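You operate a simulated robot arm through the tools that you are given. There is no shell and no other tool. Be economical: measure what you need, move in short steps, check, and stop when the job is done.

Carry out the task below with a simulated two-armed robot. There is one attempt and no reset: what you move stays moved.

## Task
Pick up the sample clamp with one hand, pass it to the other hand and put it on the test bench top. Set down upright: sample clamp.

It is judged by the outcome, as a careful person would: the job done as asked, and still so three seconds after it is handed in. It fails if anything else is knocked over, pushed out of place, dropped, spilled or broken.

## Robot
Two 7-joint arms with two-finger parallel grippers on one trunk, on a base that drives. Base frame: it is fixed to the floor where the robot stands at the start and does not move with it; the origin is under the middle of the robot, x ahead of it, y to its left, z up; the surface under the hand at the start is at about z = 86. Lengths are in cm, angles in degrees, forces in N, time in s.
The left shoulder is at the start at [5, 17.7, 110.4], the right one opposite. With the tool pointing down near the work surface each hand reaches from about 20 to 70 cm from the robot's upright axis, wherever it stands, measured 20 degrees to its own side. Places, roughly: test bench top [-140, 100, 90]. Payload 3.43 kg a hand.
The tool frame of a hand sits at the grasp point between the pads (the TCP): z along the fingers, y along the line on which they close. The tips reach 3.4 cm beyond it. Largest opening 12.8 cm; finger width 2.4, thickness 1.2; the body of the gripper, 4.8 by 13 cm, starts 9.6 cm behind the TCP.
Orientation is that of the tool frame in the base frame, as a unit quaternion [x, y, z, w]. With the fingers straight down and closing along the base's y, the tool's x points along the base's -x, its y along +y and its z along -z.

## Interface
- The arms move only by the tool send_rows. It takes "left_steps", "right_steps" or both (then of equal length, played together; a hand with none holds still); each is a list of rows, each a list of 7 numbers: the shift along the base's x, y, z in cm, then the turn, a rotation vector about the base's x, y, z in degrees, then the closure, from 0 (fully open) to 1 (shut). In form: [[tx, ty, tz, ax, ay, az, gripper], ...]. A call has 1 to 12 rows; each row shifts and turns the commanded pose from where the row before left it. Rows are played at 5 a second. More than 5 cm and 8.6 degrees between two rows, or a gripper value outside its range, and nothing of the call is played. A pose out of reach is approached as far as the arm can. The call stops where the force on the tool passes 40 N (or 10 N more than at its start, if that is more) or the arm is blocked; 0.2 s more then pass. The fingers move at their own pace (about 10.8 cm/s each) and stop on an object; they squeeze with about 35 N. The grip force told is the motor's: it shows also when the fingers shut on nothing. Time passes only in rows, and 0.2 s behind the last, so rows that do not move let the fingers close. The reply holds the time, the measured pose of the TCP, the force on the tool along the base axes, the opening and the grip force, in the units named above and with some noise, with the torque about the TCP (base axes, N m) and any sound that the robot's microphone picked up.
- Cameras (640 x 400 px; columns grow to the right, rows downward): "scene" is now at [15.89, 0.29, 129.28]; the picture's right is [0.08, -1.00, 0.00], its down [-0.48, -0.04, -0.88] and it looks along [0.87, 0.07, -0.48] (base axes); focal length 264 px, centre (320, 200). "left" rides on the left gripper at [7.6, 1.1, -16] in its tool frame; the picture's right is [-0.15, 0.99, 0.00], its down [-0.88, -0.13, -0.46] and it looks along [-0.45, -0.07, 0.89] (tool axes); focal length 234 px, centre (320, 200). "right" rides on the right gripper at [7.6, -1.1, -16] in its tool frame; the picture's right is [0.15, 0.99, 0.00], its down [-0.88, 0.13, -0.46] and it looks along [-0.45, 0.07, 0.89] (tool axes); focal length 234 px, centre (320, 200). There is no depth. A picture from a camera that has moved, and an enlarged one, comes with that camera's place and axes in the base frame and with its lens. The place of the scene camera against the robot may be out by one fixed shift of up to 1.8 cm in any direction.
- capture(camera): a new picture of that camera. The clock stands still meanwhile.
- slide_trunk(by): slides the trunk up (or, below 0, down) by that many cm; the arms and the scene camera ride with it, the base frame stays. It gives what a move gives, with no picture.
- steer(legs): drives the robot by 1 to 6 legs, each [ahead, turn to the left] in cm and degrees, along the robot's own axes; the way and the turn of a leg run together, so that a leg with both is an arc; at most 150 cm and 180 degrees a leg. The arms and the cameras ride along, it lands a little off, and it stops where it bumps. It gives what a move gives.
- head_to(pan, tilt): turns the head with the scene camera to pan (to the left, within 80 degrees either way) and tilt (down, from -29 to 69), counted from straight ahead of the robot. It gives what a move gives.
- close_up(camera, box): a new picture of the part [left, top, right, bottom] of that camera's present view, enlarged. The clock stands still meanwhile.
- sign_off(): hands the job in; it is judged then, once.

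Work in short steps. Places have to be worked out from the pictures, the camera data and where the tool is seen: move nearer, look again, correct. Check each grasp and each placing, and mend what went wrong. You have 120 turns and 88 pictures in all, those below and enlarged ones among them. Open the grippers and draw the arms clear of the work before you hand the job in, unless the task says otherwise; then end with one line.

The tools are called after "Request:" by a JSON object that holds its "method" and its "body". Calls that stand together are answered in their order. send_rows: Moves the arms, as the interface text tells. Its arguments: {"type":"object","properties":{"left_steps":{"type":"array"},"right_steps":{"type":"array"}},"required":[]} The other tools are called the same way: slide_trunk (by) slides the trunk up or down; steer (legs) drives the base; head_to (pan, tilt) turns the head that bears the scene camera; capture (camera) takes a picture; close_up (camera, box) takes an enlarged picture of a part of a camera's view; sign_off () hands the job in.

At the start:

```text
time: 0.0
left_tool_pos: [37.44, 23.22, 115.75]
left_tool_rot: [-0.001, 1.0, 0.0, 0.0]
left_ft_force: [0.5, -1.6, -0.6]
left_torque: [-0.01, 0.01, 0.03]
left_finger_gap: 12.81
left_grip_force: 0.0
right_tool_pos: [41.54, -14.83, 110.41]
right_tool_rot: [0.0, 1.0, -0.001, 0.0]
right_ft_force: [-0.5, 0.4, 0.8]
right_torque: [0.03, 0.0, -0.04]
right_finger_gap: 12.78
right_grip_force: 0.1
trunk travel left (down, up): [-27.5, 12.6]
robot x, y, heading: [0.23, 0.13, -0.2]
head pan, tilt: [4.9, 28.8]
```

scene: 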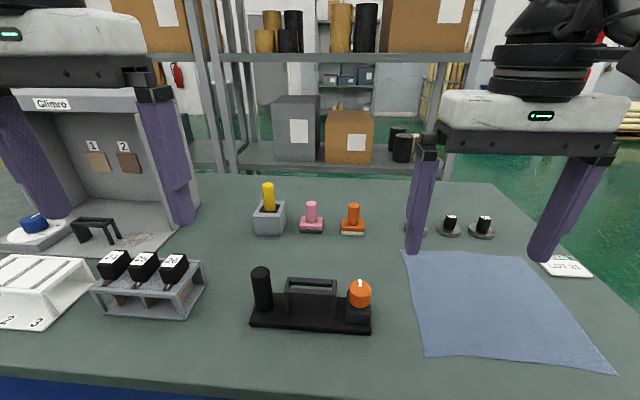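
right: 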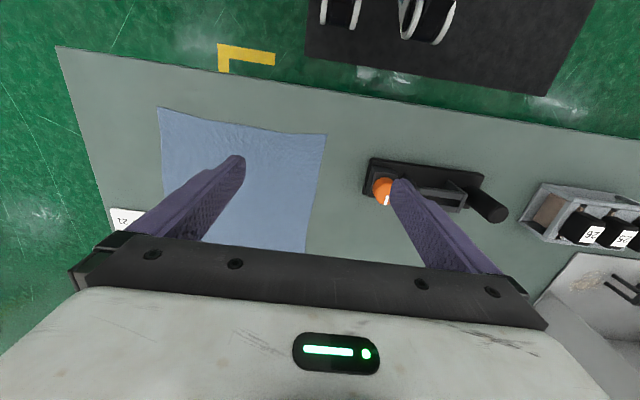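
left: 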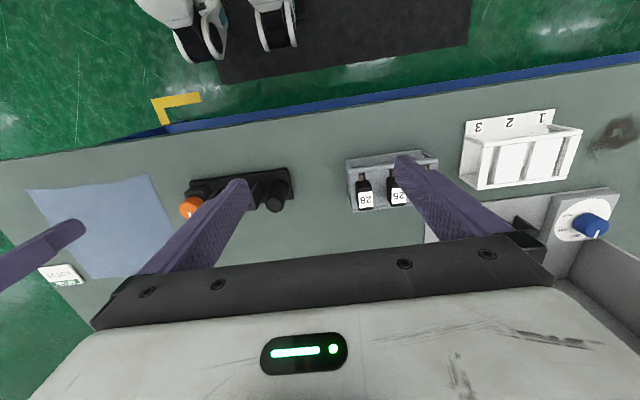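

The long black item with a handle and orange knob at the front of the bench is the likely sample clamp. I'll enlarge the view to identify it.

Request:
{"method": "close_up", "body": {"camera": "scene", "box": [220, 160, 520, 350]}}

Request:
{"method": "close_up", "body": {"camera": "left", "box": [160, 140, 320, 240]}}

```text
2.11 times, centred on (370, 255) of scene
camera zoom: at [15.89, 0.29, 129.28], right [0.08, -1.0, 0.0], down [-0.48, -0.04, -0.88], along [0.87, 0.07, -0.48], focal length 557 px, centre (215, 84)
```

zoom: 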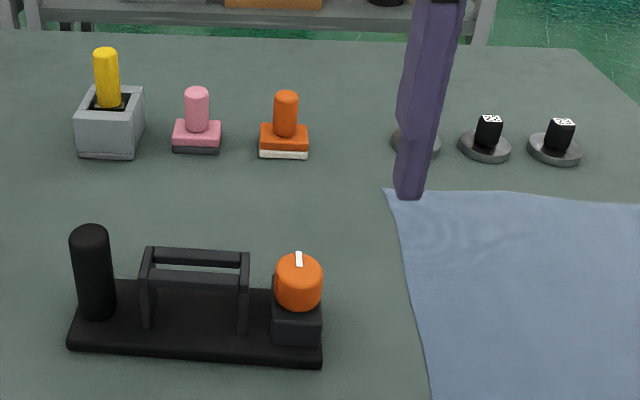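

```text
4.00 times, centred on (240, 190) of left
camera zoom: at [29.91, 24.21, 131.78], right [0.14, 0.99, 0.0], down [0.88, -0.13, 0.46], along [0.45, -0.07, -0.89], focal length 937 px, centre (640, 240)
```

zoom: 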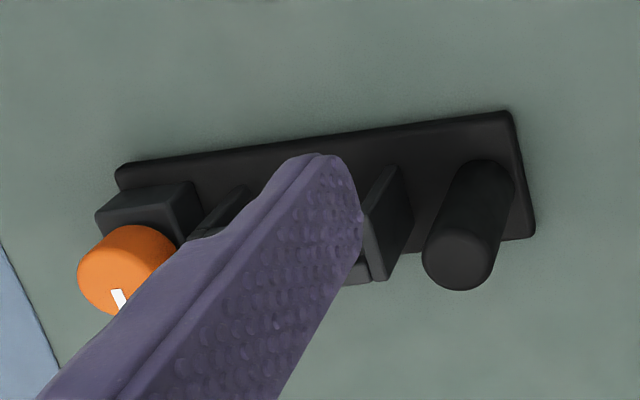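

That is the clamp: a base plate with a post, a bridge handle and an orange knob. I'll enlarge the handle to read its shape, and look from the right hand too.

Request:
{"method": "close_up", "body": {"camera": "scene", "box": [240, 255, 384, 345]}}

Request:
{"method": "close_up", "body": {"camera": "right", "box": [350, 140, 510, 240]}}

Request:
{"method": "head_to", "body": {"pan": 80, "tilt": 25}}

Request:
{"method": "capture", "body": {"camera": "scene"}}

```text
4.44 times, centred on (312, 300) of scene
camera zoom: at [15.89, 0.29, 129.28], right [0.08, -1.0, 0.0], down [-0.48, -0.04, -0.88], along [0.87, 0.07, -0.48], focal length 1176 px, centre (356, -244)
```

zoom: 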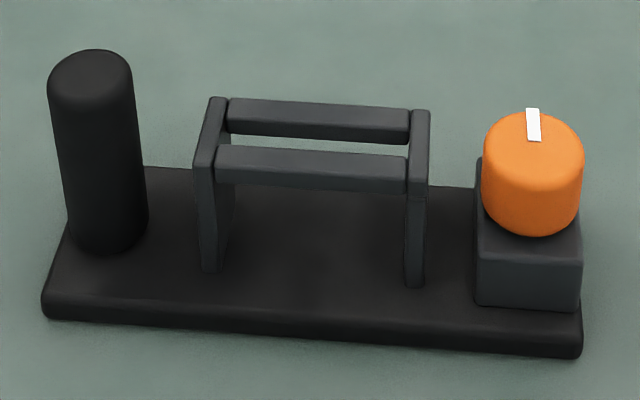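

```text
4.00 times, centred on (430, 190) of right
camera zoom: at [33.89, -16.09, 126.38], right [-0.15, 0.99, 0.0], down [0.88, 0.13, 0.46], along [0.45, 0.07, -0.89], focal length 937 px, centre (-120, 240)
```

zoom: 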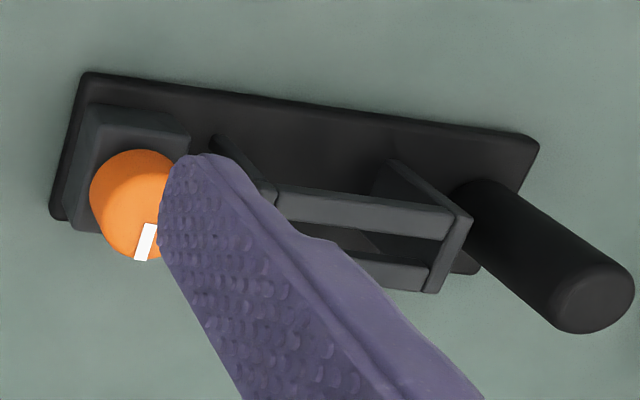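

```text
time: 1.5
left_tool_pos: [37.43, 23.28, 115.85]
left_tool_rot: [-0.001, 1.0, 0.0, 0.0]
left_ft_force: [0.0, 0.4, -0.3]
left_torque: [0.01, 0.02, 0.0]
left_finger_gap: 12.81
left_grip_force: 0.0
right_tool_pos: [41.51, -14.82, 110.38]
right_tool_rot: [0.001, 1.0, 0.0, 0.0]
right_ft_force: [1.3, 0.7, -0.3]
right_torque: [0.0, -0.02, -0.02]
right_finger_gap: 12.78
right_grip_force: 0.0
trunk travel left (down, up): [-27.5, 12.6]
robot x, y, heading: [-0.07, 0.03, -0.1]
head pan, tilt: [80.0, 25.0]
```

```text
80 pictures are left
camera scene: at [8.44, 8.59, 129.89], right [0.98, -0.17, 0.0], down [-0.07, -0.42, -0.91], along [0.16, 0.89, -0.42], focal length 264 px, centre (320, 200)
```

scene: 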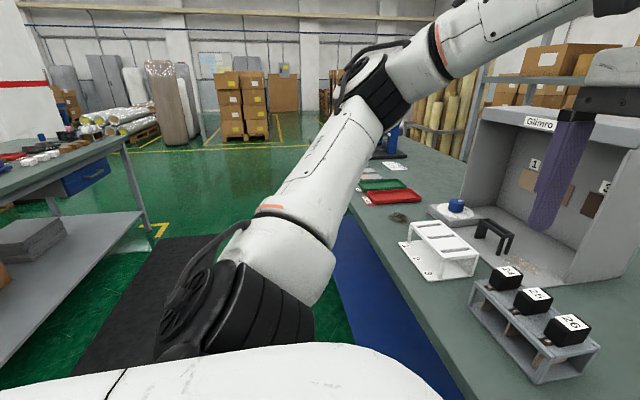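

The handle has two parallel bars on uprights, and the post sits about 9 cm to the left of its centre. I put the post axis at about (47.9, 13.5), top z≈95.7, and the handle centre at about (48.5, 4.7), top z≈93.5. The left hand will take the post closing along y, then the right hand takes the handle closing along x. I'll bring the left hand above the post with the fingers partly closed.

Request:
{"method": "send_rows", "body": {"left_steps": [[2.6, -2.5, -2, 0, 0, 0, 0.65], [2.6, -2.5, -2, 0, 0, 0, 0.65], [2.6, -2.4, -2, 0, 0, 0, 0.65], [2.6, -2.4, -2, 0, 0, 0, 0.65], [0, 0, 0, 0, 0, 0, 0.65]]}}

Request:
{"method": "head_to", "body": {"pan": 5, "tilt": 35}}

Request:
{"method": "capture", "body": {"camera": "left"}}

Request:
{"method": "capture", "body": {"camera": "scene"}}

```text
time: 2.7
left_tool_pos: [47.85, 13.45, 107.85]
left_tool_rot: [-0.001, 1.0, -0.001, 0.001]
left_ft_force: [0.1, 0.4, 0.1]
left_torque: [0.0, 0.03, -0.03]
left_finger_gap: 4.47
left_grip_force: 0.0
right_tool_pos: [41.4, -14.85, 110.42]
right_tool_rot: [0.001, 1.0, 0.0, 0.0]
right_ft_force: [0.0, 0.0, -0.3]
right_torque: [-0.05, 0.01, 0.0]
right_finger_gap: 12.79
right_grip_force: 0.1
trunk travel left (down, up): [-27.5, 12.6]
robot x, y, heading: [-0.06, 0.67, -0.1]
head pan, tilt: [80.0, 25.0]
```

```text
time: 4.1
left_tool_pos: [47.82, 13.44, 107.95]
left_tool_rot: [-0.001, 1.0, 0.0, 0.0]
left_ft_force: [-0.2, 0.3, 0.0]
left_torque: [-0.06, 0.02, -0.01]
left_finger_gap: 4.49
left_grip_force: 0.0
right_tool_pos: [41.58, -14.87, 110.45]
right_tool_rot: [0.0, 1.0, -0.001, 0.0]
right_ft_force: [-0.2, 0.3, 0.1]
right_torque: [0.03, -0.01, -0.01]
right_finger_gap: 12.8
right_grip_force: 0.0
trunk travel left (down, up): [-27.5, 12.6]
robot x, y, heading: [0.34, -0.05, 0.2]
head pan, tilt: [5.0, 35.0]
```

```text
79 pictures are left
camera left: at [40.24, 14.41, 123.85], right [0.14, 0.99, 0.0], down [0.88, -0.13, 0.46], along [0.45, -0.07, -0.89], focal length 234 px, centre (320, 200)
```

left: 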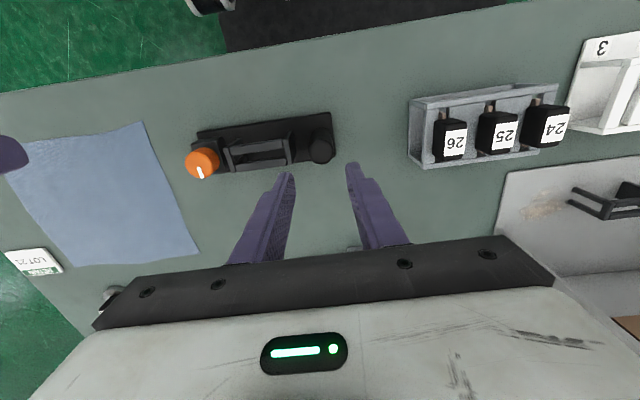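

```text
78 pictures are left
camera scene: at [15.6, 0.29, 128.31], right [0.09, -1.0, 0.0], down [-0.57, -0.05, -0.82], along [0.82, 0.07, -0.57], focal length 264 px, centre (320, 200)
```

scene: 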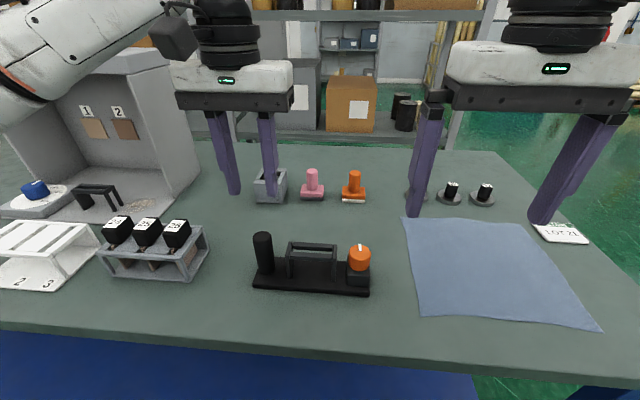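

The left camera puts the post at about (48.0, 13.3). I'll enlarge it for a more precise reading.

Request:
{"method": "close_up", "body": {"camera": "left", "box": [240, 100, 400, 200]}}

```text
4.00 times, centred on (320, 150) of left
camera zoom: at [40.24, 14.41, 123.85], right [0.14, 0.99, 0.0], down [0.88, -0.13, 0.46], along [0.45, -0.07, -0.89], focal length 937 px, centre (320, 400)
```

zoom: 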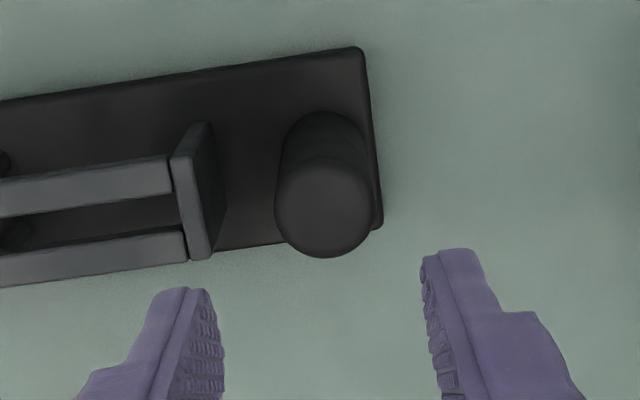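

Post refined to (48.0, 13.3), about 3 cm in diameter, with the upright's outer face at y≈9.1, so a half-closed finger fits the gap. I'll descend until the tips are at about the handle-top level, then check.

Request:
{"method": "send_rows", "body": {"left_steps": [[0.15, -0.13, -4, 0, 0, 0, 0.65], [0, 0, -4, 0, 0, 0, 0.65], [0, 0, -2.5, 0, 0, 0, 0.65], [0, 0, 0, 0, 0, 0, 0.65]]}}

Request:
{"method": "close_up", "body": {"camera": "left", "box": [220, 80, 412, 200]}}

Request:
{"method": "close_up", "body": {"camera": "scene", "box": [200, 170, 392, 290]}}

```text
time: 5.1
left_tool_pos: [47.96, 13.23, 97.38]
left_tool_rot: [-0.001, 1.0, 0.0, -0.001]
left_ft_force: [0.0, 0.6, -0.7]
left_torque: [0.0, 0.01, -0.01]
left_finger_gap: 4.49
left_grip_force: 0.0
right_tool_pos: [41.36, -14.9, 110.45]
right_tool_rot: [0.001, 1.0, 0.0, 0.0]
right_ft_force: [1.3, 0.0, -0.9]
right_torque: [0.0, 0.01, 0.0]
right_finger_gap: 12.83
right_grip_force: 0.0
trunk travel left (down, up): [-27.5, 12.6]
robot x, y, heading: [0.23, -0.2, -0.0]
head pan, tilt: [5.0, 35.0]
```

```text
3.33 times, centred on (316, 140) of left
camera zoom: at [40.46, 14.19, 113.26], right [0.14, 0.99, 0.0], down [0.88, -0.13, 0.46], along [0.45, -0.07, -0.89], focal length 781 px, centre (333, 400)
```

zoom: 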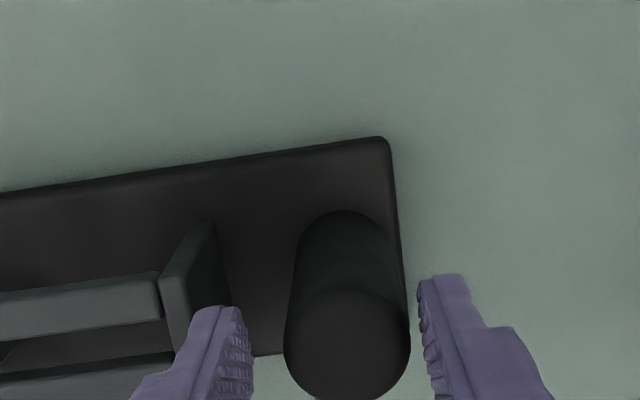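

```text
3.33 times, centred on (296, 230) of scene
camera zoom: at [15.6, 0.28, 128.31], right [0.09, -1.0, 0.0], down [-0.57, -0.05, -0.82], along [0.82, 0.07, -0.57], focal length 882 px, centre (400, 100)
```

zoom: 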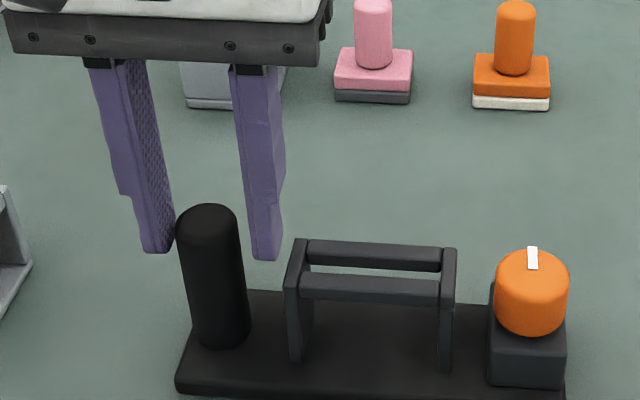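

The post centre reads y≈13.4, so I'll shift 0.15 cm and descend 3.5 cm. The tips then reach about 90.4, clear of the plate, with one finger in the gap.

Request:
{"method": "send_rows", "body": {"left_steps": [[0, 0.17, -1, 0, 0, 0, 0.65], [0, 0, -1.2, 0, 0, 0, 0.65], [0, 0, -1.3, 0, 0, 0, 0.65], [0, 0, 0, 0, 0, 0, 0.65]]}}

Request:
{"method": "close_up", "body": {"camera": "scene", "box": [200, 190, 392, 310]}}

```text
time: 6.1
left_tool_pos: [47.98, 13.55, 93.86]
left_tool_rot: [-0.001, 1.0, -0.001, 0.001]
left_ft_force: [-0.3, -0.1, -0.4]
left_torque: [0.02, -0.02, 0.01]
left_finger_gap: 4.5
left_grip_force: 0.0
right_tool_pos: [41.49, -14.89, 110.46]
right_tool_rot: [0.0, 1.0, -0.001, 0.0]
right_ft_force: [-0.7, 0.3, -0.5]
right_torque: [0.04, -0.03, 0.0]
right_finger_gap: 12.81
right_grip_force: 0.0
trunk travel left (down, up): [-27.5, 12.6]
robot x, y, heading: [-0.03, -0.25, -0.1]
head pan, tilt: [5.0, 35.0]
```

```text
3.33 times, centred on (296, 250) of scene
camera zoom: at [15.6, 0.29, 128.31], right [0.09, -1.0, 0.0], down [-0.57, -0.05, -0.82], along [0.82, 0.07, -0.57], focal length 882 px, centre (400, 33)
```

zoom: 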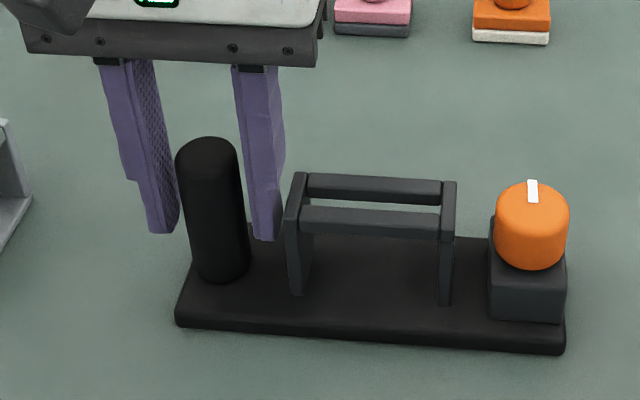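

In the scene frame the finger and the post line up at the same depth. I'll close the left fingers on the post.

Request:
{"method": "send_rows", "body": {"left_steps": [[0, 0, 0, 0, 0, 0, 1], [0, 0, 0, 0, 0, 0, 1], [0, 0, 0, 0, 0, 0, 1]]}}

Request:
{"method": "close_up", "body": {"camera": "left", "box": [220, 80, 412, 200]}}

```text
time: 6.9
left_tool_pos: [47.91, 13.6, 93.82]
left_tool_rot: [-0.001, 1.0, 0.0, 0.0]
left_ft_force: [0.6, 0.6, 0.0]
left_torque: [0.63, -0.11, 0.05]
left_finger_gap: 3.12
left_grip_force: 34.9
right_tool_pos: [41.34, -14.74, 110.39]
right_tool_rot: [0.0, 1.0, 0.001, -0.001]
right_ft_force: [-0.3, -0.3, -1.4]
right_torque: [-0.01, 0.03, -0.04]
right_finger_gap: 12.81
right_grip_force: 0.0
trunk travel left (down, up): [-27.5, 12.6]
robot x, y, heading: [-0.22, -0.34, -0.1]
head pan, tilt: [5.0, 35.0]
```

```text
3.33 times, centred on (316, 140) of left
camera zoom: at [40.46, 14.49, 109.78], right [0.14, 0.99, 0.0], down [0.88, -0.13, 0.46], along [0.45, -0.07, -0.89], focal length 781 px, centre (333, 400)
```

zoom: 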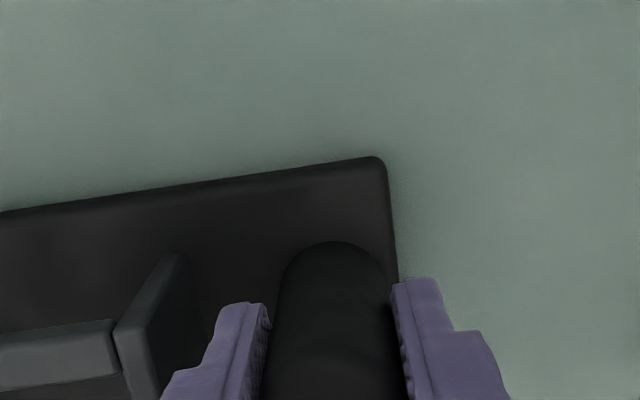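

The post is gripped (gap 3.12, 35 N). I'll lift 2 cm and read the load and tilt.

Request:
{"method": "send_rows", "body": {"left_steps": [[0, 0, 0.5, 0, 0, 0, 1], [0, 0, 0.7, 0, 0, 0, 1], [0, 0, 0.8, 0, 0, 0, 1], [0, 0, 0, 0, 0, 0, 1]]}}

Request:
{"method": "close_up", "body": {"camera": "scene", "box": [200, 190, 392, 310]}}

```text
time: 7.9
left_tool_pos: [48.0, 13.36, 95.82]
left_tool_rot: [-0.001, 1.0, 0.0, 0.0]
left_ft_force: [0.4, -0.8, -6.4]
left_torque: [0.56, -0.01, 0.0]
left_finger_gap: 3.14
left_grip_force: 35.1
right_tool_pos: [41.53, -14.9, 110.24]
right_tool_rot: [0.0, 1.0, 0.0, 0.0]
right_ft_force: [0.2, -0.1, 0.6]
right_torque: [0.05, 0.0, -0.04]
right_finger_gap: 12.78
right_grip_force: 0.1
trunk travel left (down, up): [-27.5, 12.6]
robot x, y, heading: [0.13, 0.05, 0.1]
head pan, tilt: [5.0, 35.0]
```

```text
3.33 times, centred on (296, 250) of scene
camera zoom: at [15.65, 0.29, 128.3], right [0.09, -1.0, 0.0], down [-0.57, -0.05, -0.82], along [0.82, 0.07, -0.57], focal length 882 px, centre (400, 33)
```

zoom: 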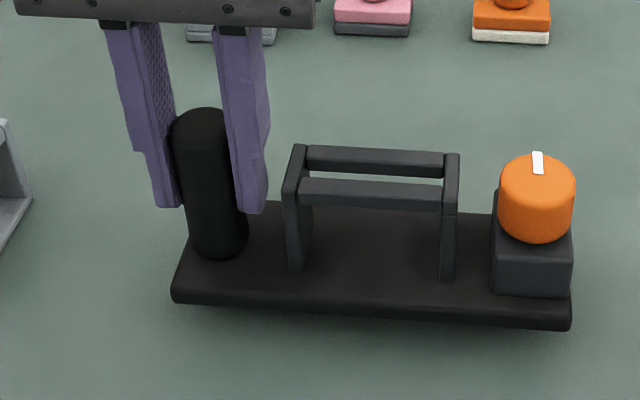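

It lifted level and holds at 6.4 N. I'll raise it 10 cm more, and meanwhile draw the right hand aside and up while turning it 90° so it closes along x.

Request:
{"method": "send_rows", "body": {"left_steps": [[0, 0, 1, 0, 0, 0, 1], [0, 0, 1, 0, 0, 0, 1], [0, 0, 1, 0, 0, 0, 1], [0, 0, 1, 0, 0, 0, 1], [0, 0, 1, 0, 0, 0, 1], [0, 0, 1, 0, 0, 0, 1], [0, 0, 1, 0, 0, 0, 1], [0, 0, 1, 0, 0, 0, 1], [0, 0, 1, 0, 0, 0, 1], [0, 0, 1, 0, 0, 0, 1], [0, 0, 0, 0, 0, 0, 1]], "right_steps": [[0, -1, 1, 0, 0, 8.2, 0.2], [0, -1, 1, 0, 0, 8.2, 0.2], [0, -1, 1, 0, 0, 8.2, 0.2], [0, -1, 1, 0, 0, 8.2, 0.2], [0, -1, 1, 0, 0, 8.2, 0.2], [0, 0, 1, 0, 0, 8.2, 0.2], [0, 0, 1, 0, 0, 8.2, 0.2], [0, 0, 1, 0, 0, 8.2, 0.2], [0, 0, 1, 0, 0, 8.2, 0.2], [0, 0, 1, 0, 0, 8.2, 0.2], [0, 0, 0, 0, 0, 8, 0.2]]}}

Request:
{"method": "head_to", "body": {"pan": 0, "tilt": 25}}

Request:
{"method": "capture", "body": {"camera": "scene"}}

Request:
{"method": "capture", "body": {"camera": "right"}}

```text
time: 10.3
left_tool_pos: [48.02, 13.5, 105.76]
left_tool_rot: [0.0, 1.0, 0.0, 0.0]
left_ft_force: [0.1, 0.3, -6.7]
left_torque: [0.57, -0.01, 0.0]
left_finger_gap: 3.17
left_grip_force: 35.2
right_tool_pos: [28.55, -10.78, 112.58]
right_tool_rot: [-0.707, 0.707, 0.0, 0.001]
right_ft_force: [0.1, -0.9, 0.5]
right_torque: [0.0, 0.02, 0.01]
right_finger_gap: 10.23
right_grip_force: 0.0
right hand out of reach, approached as far as the arm can: row 7, 8, 9, 10, 11
trunk travel left (down, up): [-27.5, 12.6]
robot x, y, heading: [-0.01, -0.13, -0.0]
head pan, tilt: [5.0, 35.0]
```

```text
time: 11.1
left_tool_pos: [48.04, 13.47, 105.78]
left_tool_rot: [-0.001, 1.0, 0.0, 0.0]
left_ft_force: [-0.2, -0.4, -6.7]
left_torque: [0.6, -0.02, -0.01]
left_finger_gap: 3.15
left_grip_force: 34.4
right_tool_pos: [28.64, -10.73, 112.59]
right_tool_rot: [-0.706, 0.708, 0.0, 0.0]
right_ft_force: [0.0, 0.0, -0.1]
right_torque: [-0.02, -0.03, -0.01]
right_finger_gap: 10.2
right_grip_force: 0.1
trunk travel left (down, up): [-27.5, 12.6]
robot x, y, heading: [-0.1, -0.15, 0.1]
head pan, tilt: [0.0, 25.0]
```

```text
71 pictures are left
camera scene: at [16.09, -0.47, 129.87], right [0.0, -1.0, 0.0], down [-0.42, 0.0, -0.91], along [0.91, 0.0, -0.42], focal length 264 px, centre (320, 200)
```

scene: 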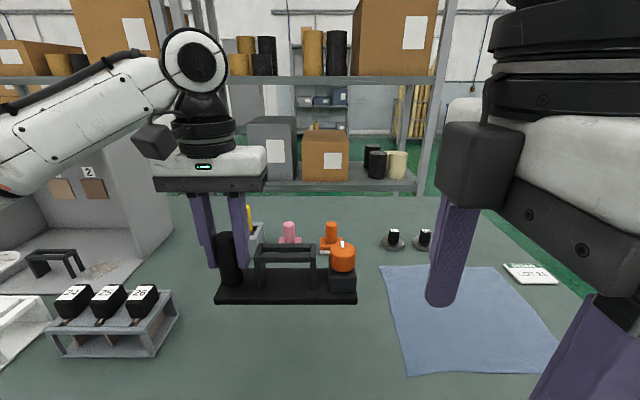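

```text
70 pictures are left
camera right: at [29.73, -18.49, 128.54], right [-0.99, -0.14, 0.0], down [-0.13, 0.88, 0.46], along [-0.07, 0.45, -0.89], focal length 234 px, centre (320, 200)
```

right: 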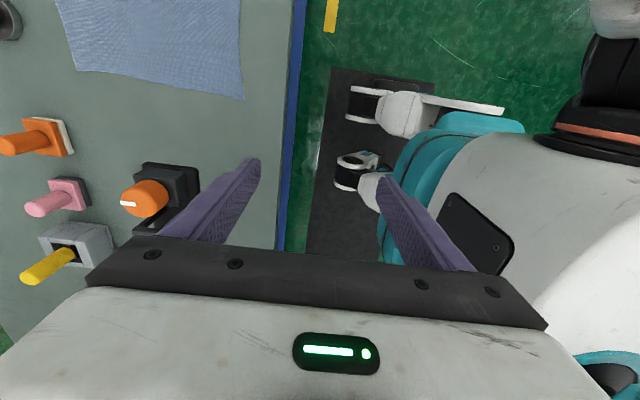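

The right hand could not hold its position at that height with this turn. I'll lower it a little to see how the commanded pose behaves.

Request:
{"method": "send_rows", "body": {"right_steps": [[0, 0, -3, 0, 0, 0, 0.2], [0, 0, -3, 0, 0, 0, 0.2]]}}

```text
time: 11.7
left_tool_pos: [48.02, 13.47, 105.82]
left_tool_rot: [-0.001, 1.0, 0.0, 0.0]
left_ft_force: [0.2, -1.4, -7.0]
left_torque: [0.7, -0.01, 0.01]
left_finger_gap: 3.13
left_grip_force: 34.9
right_tool_pos: [28.66, -10.79, 106.51]
right_tool_rot: [-0.707, 0.707, 0.0, 0.0]
right_ft_force: [0.6, 0.0, 0.4]
right_torque: [-0.03, -0.01, 0.02]
right_finger_gap: 10.23
right_grip_force: 0.1
trunk travel left (down, up): [-27.5, 12.6]
robot x, y, heading: [0.06, 0.15, -0.0]
head pan, tilt: [0.0, 25.0]
```

Commands start from the measured pose. I'll move the right hand forward and to the right to test the reach at this height.

Request:
{"method": "send_rows", "body": {"right_steps": [[3, -2, 0, 0, 0, 0, 0.2], [3, -2, 0, 0, 0, 0, 0.2], [3, -2, 0, 0, 0, 0, 0.2], [3, -1, 0, 0, 0, 0, 0.2], [3, 0, 0, 0, 0, 0, 0.2], [3, 0, 0, 0, 0, 0, 0.2]]}}

```text
time: 13.1
left_tool_pos: [48.01, 13.47, 105.7]
left_tool_rot: [-0.002, 1.0, 0.0, -0.001]
left_ft_force: [0.4, 0.3, -6.3]
left_torque: [0.56, 0.02, -0.01]
left_finger_gap: 3.17
left_grip_force: 35.1
right_tool_pos: [31.3, -10.28, 104.65]
right_tool_rot: [-0.706, 0.708, 0.0, 0.001]
right_ft_force: [-0.1, -0.5, -0.2]
right_torque: [0.02, 0.0, -0.01]
right_finger_gap: 10.21
right_grip_force: 0.1
right hand out of reach, approached as far as the arm can: row 1, 2, 3, 4, 5, 6
trunk travel left (down, up): [-27.5, 12.6]
robot x, y, heading: [0.05, -0.21, 0.2]
head pan, tilt: [0.0, 25.0]
```

Turning +90° hits a wrist limit. I'll swing it back and go to the opposite turn (−90°), keeping clear of the clamp.

Request:
{"method": "send_rows", "body": {"right_steps": [[0, -1, 0.5, 0, 0, -8.5, 0.2], [0, -1, 0.5, 0, 0, -8.5, 0.2], [1, -1, 0.5, 0, 0, -8.5, 0.2], [1, -1, 0.5, 0, 0, -8.5, 0.2], [1, -1, 0.5, 0, 0, -8.5, 0.2], [1, -1, 0.5, 0, 0, -8.5, 0.2], [1, -1, 0, 0, 0, -8.5, 0.2], [1, -1, 0, 0, 0, -8.5, 0.2], [1, 0, 0, 0, 0, -8.5, 0.2], [1, 0, 0, 0, 0, -8.5, 0.2], [1, 0, 0, 0, 0, -8.5, 0.2], [1, 0, 0, 0, 0, -8.5, 0.2]]}}

Request:
{"method": "send_rows", "body": {"right_steps": [[0, 0, 0, 0, 0, -8, 0.2], [0, 0, 0, 0, 0, -8, 0.2], [0, 0, 0, 0, 0, -8, 0.2], [0, 0, 0, 0, 0, -8, 0.2], [0, 0, 0, 0, 0, -8, 0.2], [0, 0, 0, 0, 0, -8, 0.2], [0, 0, 0, 0, 0, -8, 0.2], [0, 0, 0, 0, 0, -8, 0.2], [0, 0, 0, 0, 0, -8, 0.2], [0, 0, 0, 0, 0, -6, 0.2]]}}

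```text
time: 15.7
left_tool_pos: [48.08, 13.48, 105.69]
left_tool_rot: [-0.001, 1.0, 0.0, 0.0]
left_ft_force: [0.4, -0.7, -6.3]
left_torque: [0.58, -0.02, 0.01]
left_finger_gap: 3.14
left_grip_force: 35.3
right_tool_pos: [41.19, -18.27, 107.62]
right_tool_rot: [0.106, 0.994, 0.001, -0.001]
right_ft_force: [-0.3, 0.1, -0.4]
right_torque: [0.0, 0.02, -0.01]
right_finger_gap: 10.21
right_grip_force: 0.1
trunk travel left (down, up): [-27.5, 12.6]
robot x, y, heading: [-0.19, 0.3, 0.1]
head pan, tilt: [0.0, 25.0]
```

```text
time: 17.9
left_tool_pos: [48.08, 13.44, 105.78]
left_tool_rot: [-0.001, 1.0, 0.0, 0.001]
left_ft_force: [0.3, -0.3, -6.7]
left_torque: [0.52, 0.01, -0.02]
left_finger_gap: 3.14
left_grip_force: 35.0
right_tool_pos: [41.25, -18.4, 107.68]
right_tool_rot: [0.708, 0.706, 0.0, 0.001]
right_ft_force: [-0.3, -1.0, 0.1]
right_torque: [-0.03, 0.02, 0.02]
right_finger_gap: 10.23
right_grip_force: 0.1
trunk travel left (down, up): [-27.5, 12.6]
robot x, y, heading: [-0.24, 0.08, -0.4]
head pan, tilt: [0.0, 25.0]
```

The −90° turn is reachable. Next I'll tilt the hand 40° about x, leaning right, while moving to a pre-approach point up and to the right of the handle.

Request:
{"method": "send_rows", "body": {"right_steps": [[1.2, 0, 1.5, 8, 0, 0, 0.2], [1.2, 0, 1.5, 8, 0, 0, 0.2], [1.2, 1, 1.5, 8, 0, 0, 0.2], [1.2, 1, 1.5, 8, 0, 0, 0.2], [1.2, 1, 1, 8, 0, 0, 0.2], [1, 1, 0, 0, 0, 0, 0.2]]}}

Request:
{"method": "capture", "body": {"camera": "scene"}}

Request:
{"method": "capture", "body": {"camera": "right"}}

```text
time: 19.3
left_tool_pos: [48.09, 13.53, 105.79]
left_tool_rot: [-0.001, 1.0, -0.001, -0.001]
left_ft_force: [0.0, 0.1, -6.4]
left_torque: [0.54, 0.02, -0.02]
left_finger_gap: 3.12
left_grip_force: 35.3
right_tool_pos: [48.29, -14.24, 114.75]
right_tool_rot: [0.665, 0.664, 0.242, -0.243]
right_ft_force: [0.0, 1.2, 0.2]
right_torque: [-0.01, -0.04, 0.01]
right_finger_gap: 10.25
right_grip_force: 0.0
trunk travel left (down, up): [-27.5, 12.6]
robot x, y, heading: [-0.2, 0.08, 0.1]
head pan, tilt: [0.0, 25.0]
```

```text
69 pictures are left
camera scene: at [16.1, -0.44, 129.88], right [0.0, -1.0, 0.0], down [-0.42, 0.0, -0.91], along [0.91, 0.0, -0.42], focal length 264 px, centre (320, 200)
```

scene: 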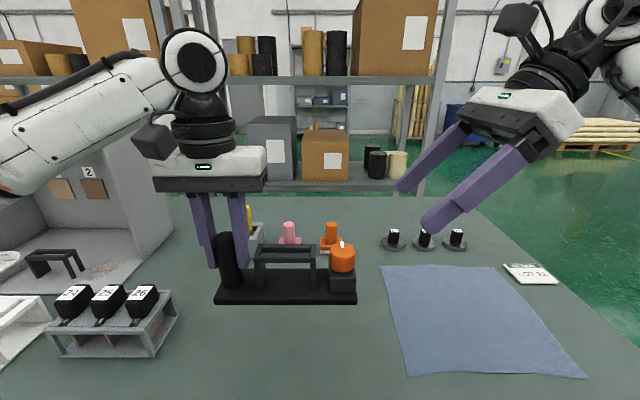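

```text
68 pictures are left
camera right: at [47.12, -18.82, 131.86], right [0.99, 0.11, 0.09], down [0.13, -0.97, -0.22], along [0.07, 0.23, -0.97], focal length 234 px, centre (320, 200)
```

right: 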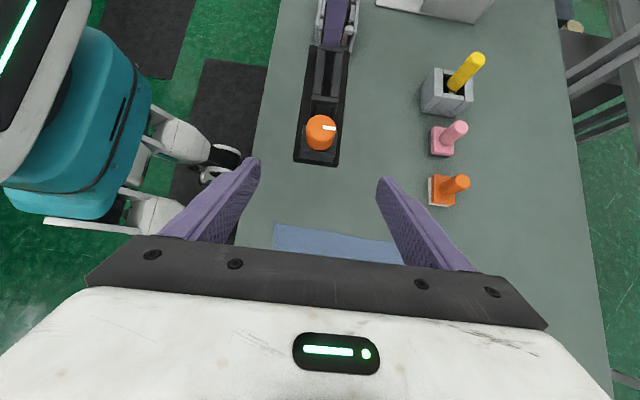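

The right hand is well posed and its camera sees the clamp. I'll enlarge to locate the handle bars.

Request:
{"method": "close_up", "body": {"camera": "right", "box": [260, 10, 420, 170]}}

Request:
{"method": "close_up", "body": {"camera": "scene", "box": [190, 210, 382, 330]}}

```text
2.50 times, centred on (340, 90) of right
camera zoom: at [47.12, -18.82, 131.86], right [0.99, 0.11, 0.09], down [0.13, -0.97, -0.22], along [0.07, 0.23, -0.97], focal length 585 px, centre (270, 475)
```

zoom: 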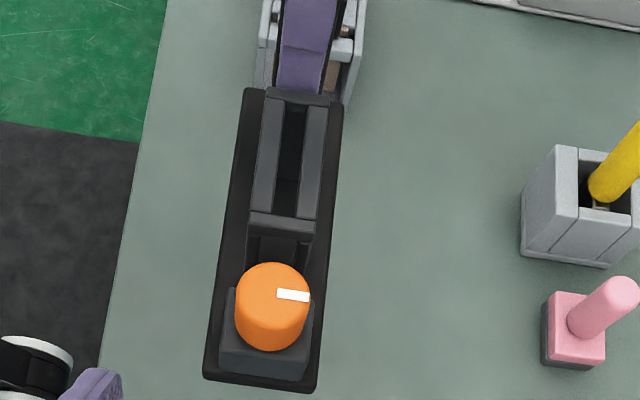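

```text
3.33 times, centred on (286, 270) of scene
camera zoom: at [16.1, -0.44, 129.88], right [0.0, -1.0, 0.0], down [-0.42, 0.0, -0.91], along [0.91, 0.0, -0.42], focal length 882 px, centre (433, -33)
```

zoom: 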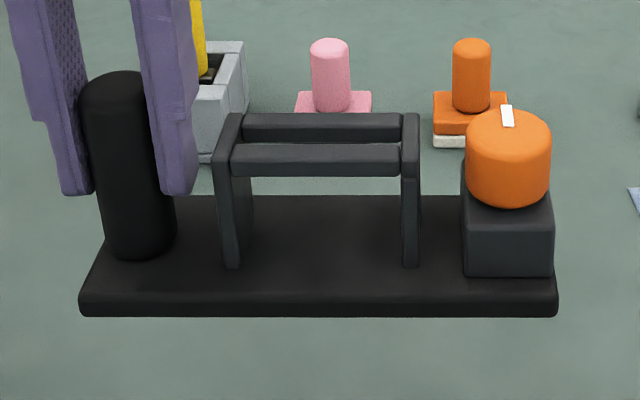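

The handle runs from y≈0.9 to 8.7, centred at (48.1, 4.8), top z≈105.5, about 3.4 cm wide. I'll move the right hand along the approach line to a point about 6 cm short, with the opening reduced to about 7.7 cm.

Request:
{"method": "send_rows", "body": {"right_steps": [[-0.1, 4, 0, 0, 0, 0, 0.4], [-0.05, 4, 0, 0, 0, 0, 0.4], [0, 3, -0.6, 0, 0, 0, 0.4], [0, 1.9, -2.3, 0, 0, 0, 0.4], [0, 1.9, -2.3, 0, 0, 0, 0.4], [0, 0, 0, 0, 0, 0, 0.4]]}}

Request:
{"method": "capture", "body": {"camera": "right"}}

Request:
{"method": "capture", "body": {"camera": "scene"}}

```text
time: 20.7
left_tool_pos: [47.99, 13.54, 105.67]
left_tool_rot: [0.0, 1.0, 0.0, 0.0]
left_ft_force: [0.0, 0.0, -6.2]
left_torque: [0.56, -0.01, 0.02]
left_finger_gap: 3.14
left_grip_force: 35.3
right_tool_pos: [48.01, 0.59, 109.49]
right_tool_rot: [0.664, 0.664, 0.242, -0.242]
right_ft_force: [-0.2, 0.2, -0.1]
right_torque: [0.01, 0.03, 0.02]
right_finger_gap: 7.68
right_grip_force: 0.2
trunk travel left (down, up): [-27.5, 12.6]
robot x, y, heading: [0.12, 0.3, 0.2]
head pan, tilt: [0.0, 25.0]
```

```text
65 pictures are left
camera right: at [46.91, -4.0, 126.61], right [0.99, 0.11, 0.09], down [0.13, -0.97, -0.22], along [0.07, 0.23, -0.97], focal length 234 px, centre (320, 200)
```

right: 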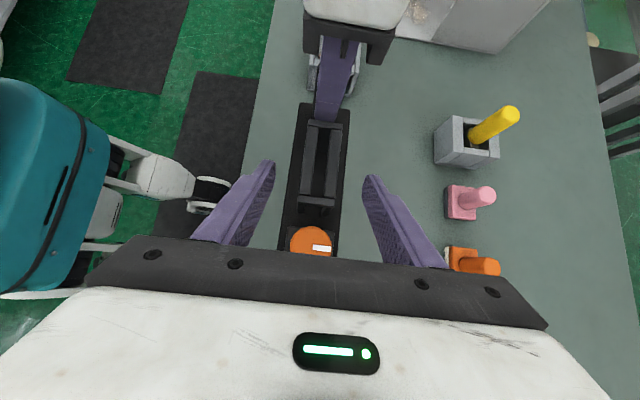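

```text
64 pictures are left
camera scene: at [16.09, -0.48, 129.88], right [0.0, -1.0, 0.0], down [-0.42, 0.0, -0.91], along [0.91, 0.0, -0.42], focal length 264 px, centre (320, 200)
```

scene: 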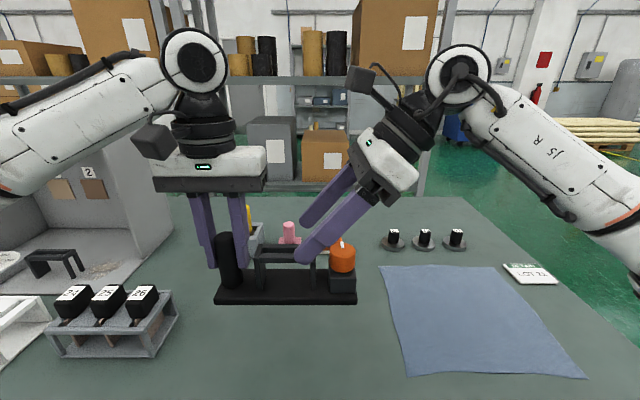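

Aligned and clear on both sides. I'll advance the last 6 cm along the finger direction.

Request:
{"method": "send_rows", "body": {"right_steps": [[0.05, 1.2, -1.5, 0, 0, 0, 0.4], [0, 1.2, -1.5, 0, 0, 0, 0.4], [0, 1.2, -1.5, 0, 0, 0, 0.4], [0, 0.1, -0.2, 0, 0, 0, 0.4]]}}

Request:
{"method": "close_up", "body": {"camera": "scene", "box": [190, 120, 430, 320]}}

Request:
{"method": "close_up", "body": {"camera": "right", "box": [240, 60, 432, 260]}}

```text
time: 21.7
left_tool_pos: [48.07, 13.49, 105.75]
left_tool_rot: [-0.001, 1.0, 0.0, 0.0]
left_ft_force: [-1.6, 0.2, -5.9]
left_torque: [0.56, 0.02, 0.01]
left_finger_gap: 3.15
left_grip_force: 34.9
right_tool_pos: [48.07, 4.17, 104.71]
right_tool_rot: [0.665, 0.664, 0.242, -0.242]
right_ft_force: [0.6, -0.7, 0.5]
right_torque: [-0.01, 0.04, 0.0]
right_finger_gap: 7.71
right_grip_force: 0.1
trunk travel left (down, up): [-27.5, 12.6]
robot x, y, heading: [-0.04, 0.31, -0.3]
head pan, tilt: [0.0, 25.0]
```

```text
2.00 times, centred on (310, 220) of scene
camera zoom: at [16.09, -0.48, 129.88], right [0.0, -1.0, 0.0], down [-0.42, 0.0, -0.91], along [0.91, 0.0, -0.42], focal length 529 px, centre (340, 160)
```

zoom: 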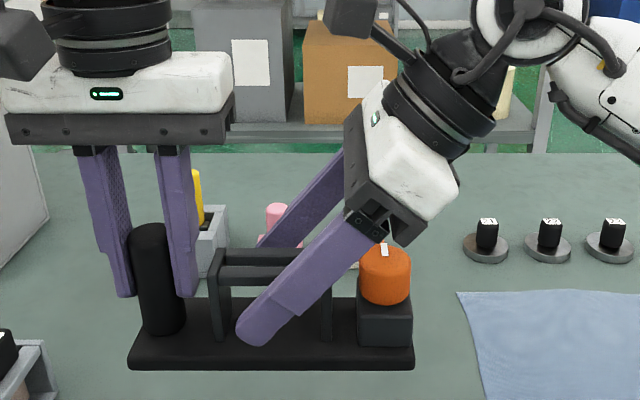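

```text
2.00 times, centred on (336, 160) of right
camera zoom: at [46.98, -0.34, 121.91], right [0.99, 0.11, 0.09], down [0.13, -0.97, -0.22], along [0.07, 0.23, -0.97], focal length 468 px, centre (288, 280)
```

zoom: 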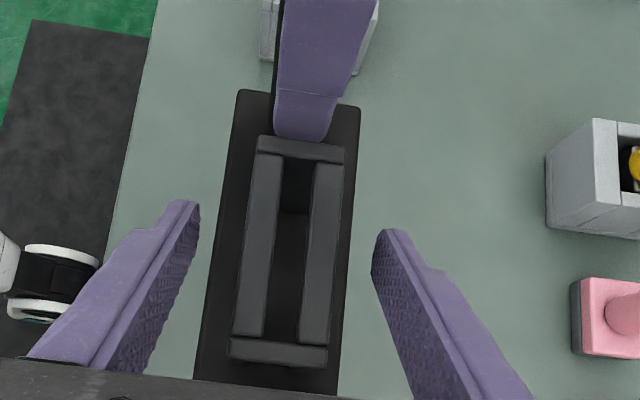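

The fingers straddle both bars, centred. I'll close the right hand and hold.

Request:
{"method": "send_rows", "body": {"right_steps": [[0, 0, 0, 0, 0, 0, 0.7], [0, 0, 0, 0, 0, 0, 1], [0, 0, 0, 0, 0, 0, 1], [0, 0, 0, 0, 0, 0, 1]]}}

Request:
{"method": "close_up", "body": {"camera": "scene", "box": [190, 120, 430, 320]}}

Request:
{"method": "close_up", "body": {"camera": "right", "box": [240, 60, 432, 260]}}

```text
time: 22.7
left_tool_pos: [47.91, 13.52, 105.74]
left_tool_rot: [0.0, 1.0, 0.0, 0.0]
left_ft_force: [1.1, -2.8, -5.1]
left_torque: [0.83, 0.03, 0.08]
left_finger_gap: 3.15
left_grip_force: 35.1
right_tool_pos: [48.08, 4.29, 104.79]
right_tool_rot: [0.665, 0.664, 0.242, -0.242]
right_ft_force: [-0.9, 1.4, 0.2]
right_torque: [-0.33, -0.04, 0.03]
right_finger_gap: 3.57
right_grip_force: 35.0
trunk travel left (down, up): [-27.5, 12.6]
robot x, y, heading: [0.08, -0.15, -0.2]
head pan, tilt: [0.0, 25.0]
```

```text
2.00 times, centred on (310, 220) of scene
camera zoom: at [16.09, -0.48, 129.88], right [0.0, -1.0, 0.0], down [-0.42, 0.0, -0.91], along [0.91, 0.0, -0.42], focal length 529 px, centre (340, 160)
```

zoom: 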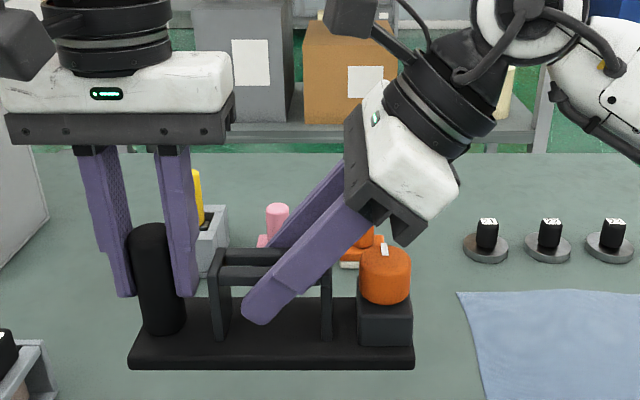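

```text
2.00 times, centred on (336, 160) of right
camera zoom: at [46.98, -0.34, 121.91], right [0.99, 0.11, 0.09], down [0.13, -0.97, -0.22], along [0.07, 0.23, -0.97], focal length 468 px, centre (288, 280)
```

zoom: 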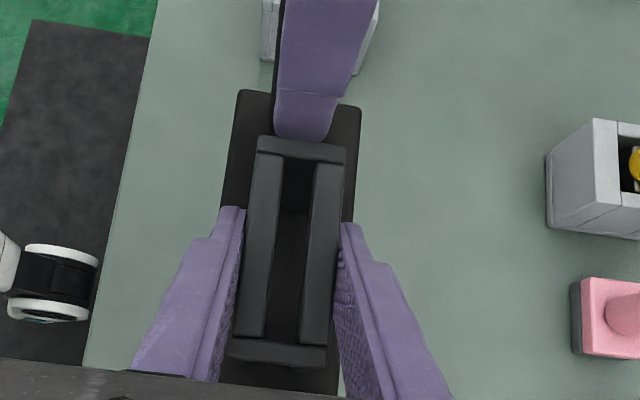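

The right hand holds the handle firmly (gap 3.57, 35 N). I'll open the left hand just enough for the finger gap and check that the load moves over.

Request:
{"method": "send_rows", "body": {"left_steps": [[0, 0, 0, 0, 0, 0, 0.7], [0, 0, 0, 0, 0, 0, 0.66], [0, 0, 0, 0, 0, 0, 0.66]]}}

Request:
{"method": "close_up", "body": {"camera": "scene", "box": [190, 120, 430, 320]}}

```text
time: 23.5
left_tool_pos: [48.02, 13.55, 105.7]
left_tool_rot: [-0.001, 1.0, -0.001, 0.0]
left_ft_force: [0.4, 0.3, 0.2]
left_torque: [0.03, 0.03, -0.01]
left_finger_gap: 4.34
left_grip_force: 0.0
right_tool_pos: [48.12, 4.26, 104.74]
right_tool_rot: [0.665, 0.664, 0.242, -0.243]
right_ft_force: [0.0, 0.4, 0.1]
right_torque: [0.0, 0.01, -0.02]
right_finger_gap: 3.59
right_grip_force: 35.1
trunk travel left (down, up): [-27.5, 12.6]
robot x, y, heading: [-0.15, 0.08, -0.2]
head pan, tilt: [0.0, 25.0]
```

```text
2.00 times, centred on (310, 220) of scene
camera zoom: at [16.09, -0.48, 129.88], right [0.0, -1.0, 0.0], down [-0.42, 0.0, -0.91], along [0.91, 0.0, -0.42], focal length 529 px, centre (340, 160)
```

zoom: 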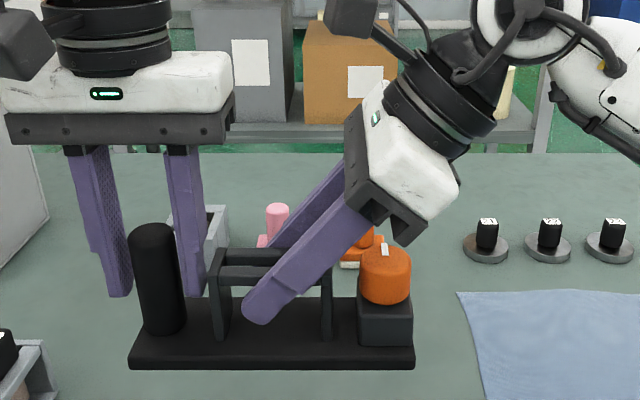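

The clamp has not moved, but the right force reads about zero. I'll wait a moment and read it again.

Request:
{"method": "send_rows", "body": {"right_steps": [[0, 0, 0.3, 0, 0, 0, 1], [0, 0, 0, 0, 0, 0, 1], [0, 0, 0, 0, 0, 0, 1]]}}

```text
time: 24.3
left_tool_pos: [47.98, 13.47, 105.85]
left_tool_rot: [-0.001, 1.0, 0.0, 0.0]
left_ft_force: [0.7, 0.8, 0.1]
left_torque: [0.0, 0.0, 0.0]
left_finger_gap: 4.35
left_grip_force: 0.0
right_tool_pos: [48.04, 4.09, 105.09]
right_tool_rot: [0.665, 0.664, 0.242, -0.242]
right_ft_force: [-0.1, 0.1, -5.8]
right_torque: [0.0, 0.01, 0.01]
right_finger_gap: 3.58
right_grip_force: 34.9
trunk travel left (down, up): [-27.5, 12.6]
robot x, y, heading: [0.12, -0.31, -0.1]
head pan, tilt: [0.0, 25.0]
```

The load has moved over (5.8 N on the right hand). I'll lift the left hand clear of the post and draw it back.

Request:
{"method": "send_rows", "body": {"left_steps": [[0, 0, 2, 0, 0, 0, 0.66], [0, 0, 3, 0, 0, 0, 0.66], [0, 0, 3, 0, 0, 0, 0.66], [-1, 1, 2, 0, 0, 0, 0.66], [-3, 3, 0, 0, 0, 0, 0.66], [-3, 3, 0, 0, 0, 0, 0.66], [-3, 3, 0, 0, 0, 0, 0.66]]}}

Request:
{"method": "slide_trunk", "body": {"by": 8}}

Request:
{"method": "capture", "body": {"camera": "scene"}}

```text
time: 25.9
left_tool_pos: [37.92, 23.57, 115.88]
left_tool_rot: [-0.001, 1.0, -0.001, 0.0]
left_ft_force: [-0.1, 0.8, -0.3]
left_torque: [-0.02, 0.0, -0.01]
left_finger_gap: 4.34
left_grip_force: 0.0
right_tool_pos: [48.09, 4.19, 105.15]
right_tool_rot: [0.665, 0.664, 0.242, -0.241]
right_ft_force: [-0.4, 0.7, -5.8]
right_torque: [-0.03, -0.01, 0.01]
right_finger_gap: 3.59
right_grip_force: 35.4
trunk travel left (down, up): [-27.5, 12.6]
robot x, y, heading: [-0.26, 0.03, -0.0]
head pan, tilt: [0.0, 25.0]
```

```text
time: 27.0
left_tool_pos: [38.09, 23.47, 123.86]
left_tool_rot: [0.0, 1.0, 0.0, 0.0]
left_ft_force: [0.1, 0.3, -0.6]
left_torque: [0.01, 0.04, 0.0]
left_finger_gap: 4.35
left_grip_force: 0.1
right_tool_pos: [48.19, 4.2, 113.03]
right_tool_rot: [0.664, 0.664, 0.241, -0.243]
right_ft_force: [0.2, 0.3, -6.1]
right_torque: [0.01, 0.03, 0.03]
right_finger_gap: 3.58
right_grip_force: 35.3
trunk travel left (down, up): [-35.5, 4.6]
robot x, y, heading: [-0.39, -0.09, -0.0]
head pan, tilt: [0.0, 25.0]
```

```text
58 pictures are left
camera scene: at [16.12, -0.47, 137.87], right [0.0, -1.0, 0.0], down [-0.42, 0.0, -0.91], along [0.91, 0.0, -0.42], focal length 264 px, centre (320, 200)
```

scene: 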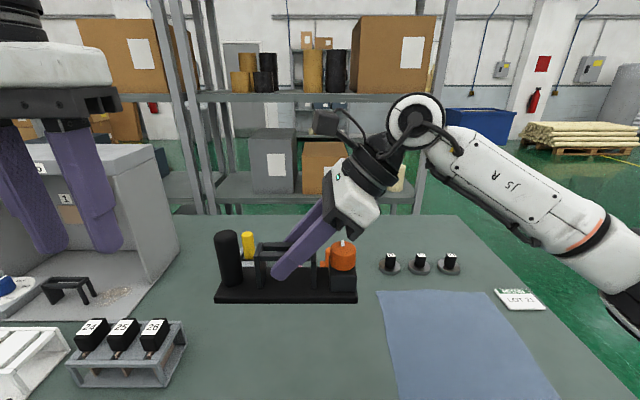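

The clamp is held clear and level. Before driving, I'll look to both sides to check the free floor and the test bench.

Request:
{"method": "head_to", "body": {"pan": 80, "tilt": 30}}

Request:
{"method": "capture", "body": {"camera": "scene"}}

Request:
{"method": "head_to", "body": {"pan": -80, "tilt": 30}}

Request:
{"method": "capture", "body": {"camera": "scene"}}

```text
time: 28.6
left_tool_pos: [37.88, 23.54, 123.82]
left_tool_rot: [-0.001, 1.0, 0.0, 0.0]
left_ft_force: [-0.6, -0.4, -0.9]
left_torque: [0.01, -0.02, -0.01]
left_finger_gap: 4.37
left_grip_force: 0.1
right_tool_pos: [48.15, 4.18, 113.09]
right_tool_rot: [0.665, 0.664, 0.242, -0.242]
right_ft_force: [0.0, 0.0, -6.2]
right_torque: [0.01, 0.02, 0.01]
right_finger_gap: 3.58
right_grip_force: 34.8
trunk travel left (down, up): [-35.5, 4.6]
robot x, y, heading: [0.1, 0.21, 0.1]
head pan, tilt: [80.0, 30.0]
```

```text
57 pictures are left
camera scene: at [8.46, 8.43, 137.08], right [0.98, -0.17, 0.0], down [-0.09, -0.49, -0.87], along [0.15, 0.85, -0.5], focal length 264 px, centre (320, 200)
```

scene: 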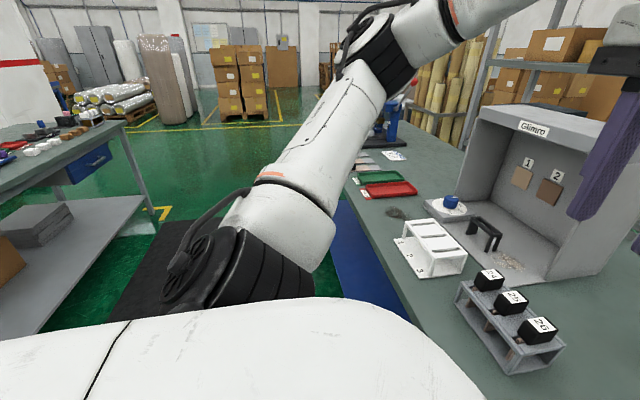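

```text
time: 31.0
left_tool_pos: [37.96, 23.43, 123.91]
left_tool_rot: [-0.001, 1.0, 0.0, 0.0]
left_ft_force: [0.2, -1.0, 0.2]
left_torque: [0.05, -0.05, -0.04]
left_finger_gap: 4.34
left_grip_force: 0.0
right_tool_pos: [48.16, 4.14, 113.01]
right_tool_rot: [0.664, 0.664, 0.241, -0.243]
right_ft_force: [0.0, -0.1, -5.8]
right_torque: [-0.02, -0.02, 0.0]
right_finger_gap: 3.59
right_grip_force: 35.0
trunk travel left (down, up): [-35.5, 4.6]
robot x, y, heading: [-0.12, -0.0, -0.0]
head pan, tilt: [-80.0, 30.0]
```

```text
56 pictures are left
camera scene: at [8.46, -9.38, 137.08], right [-0.98, -0.17, 0.0], down [-0.09, 0.49, -0.87], along [0.15, -0.85, -0.5], focal length 264 px, centre (320, 200)
```

scene: 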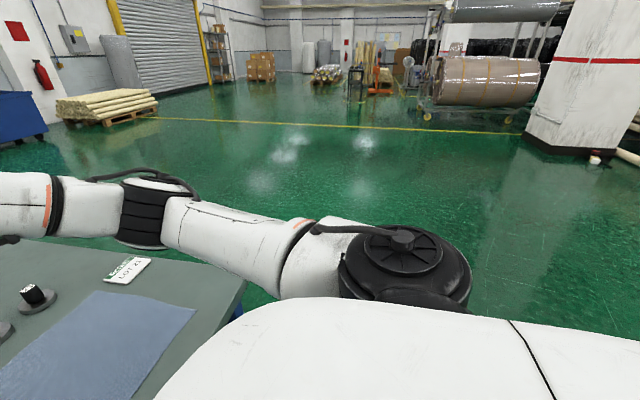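

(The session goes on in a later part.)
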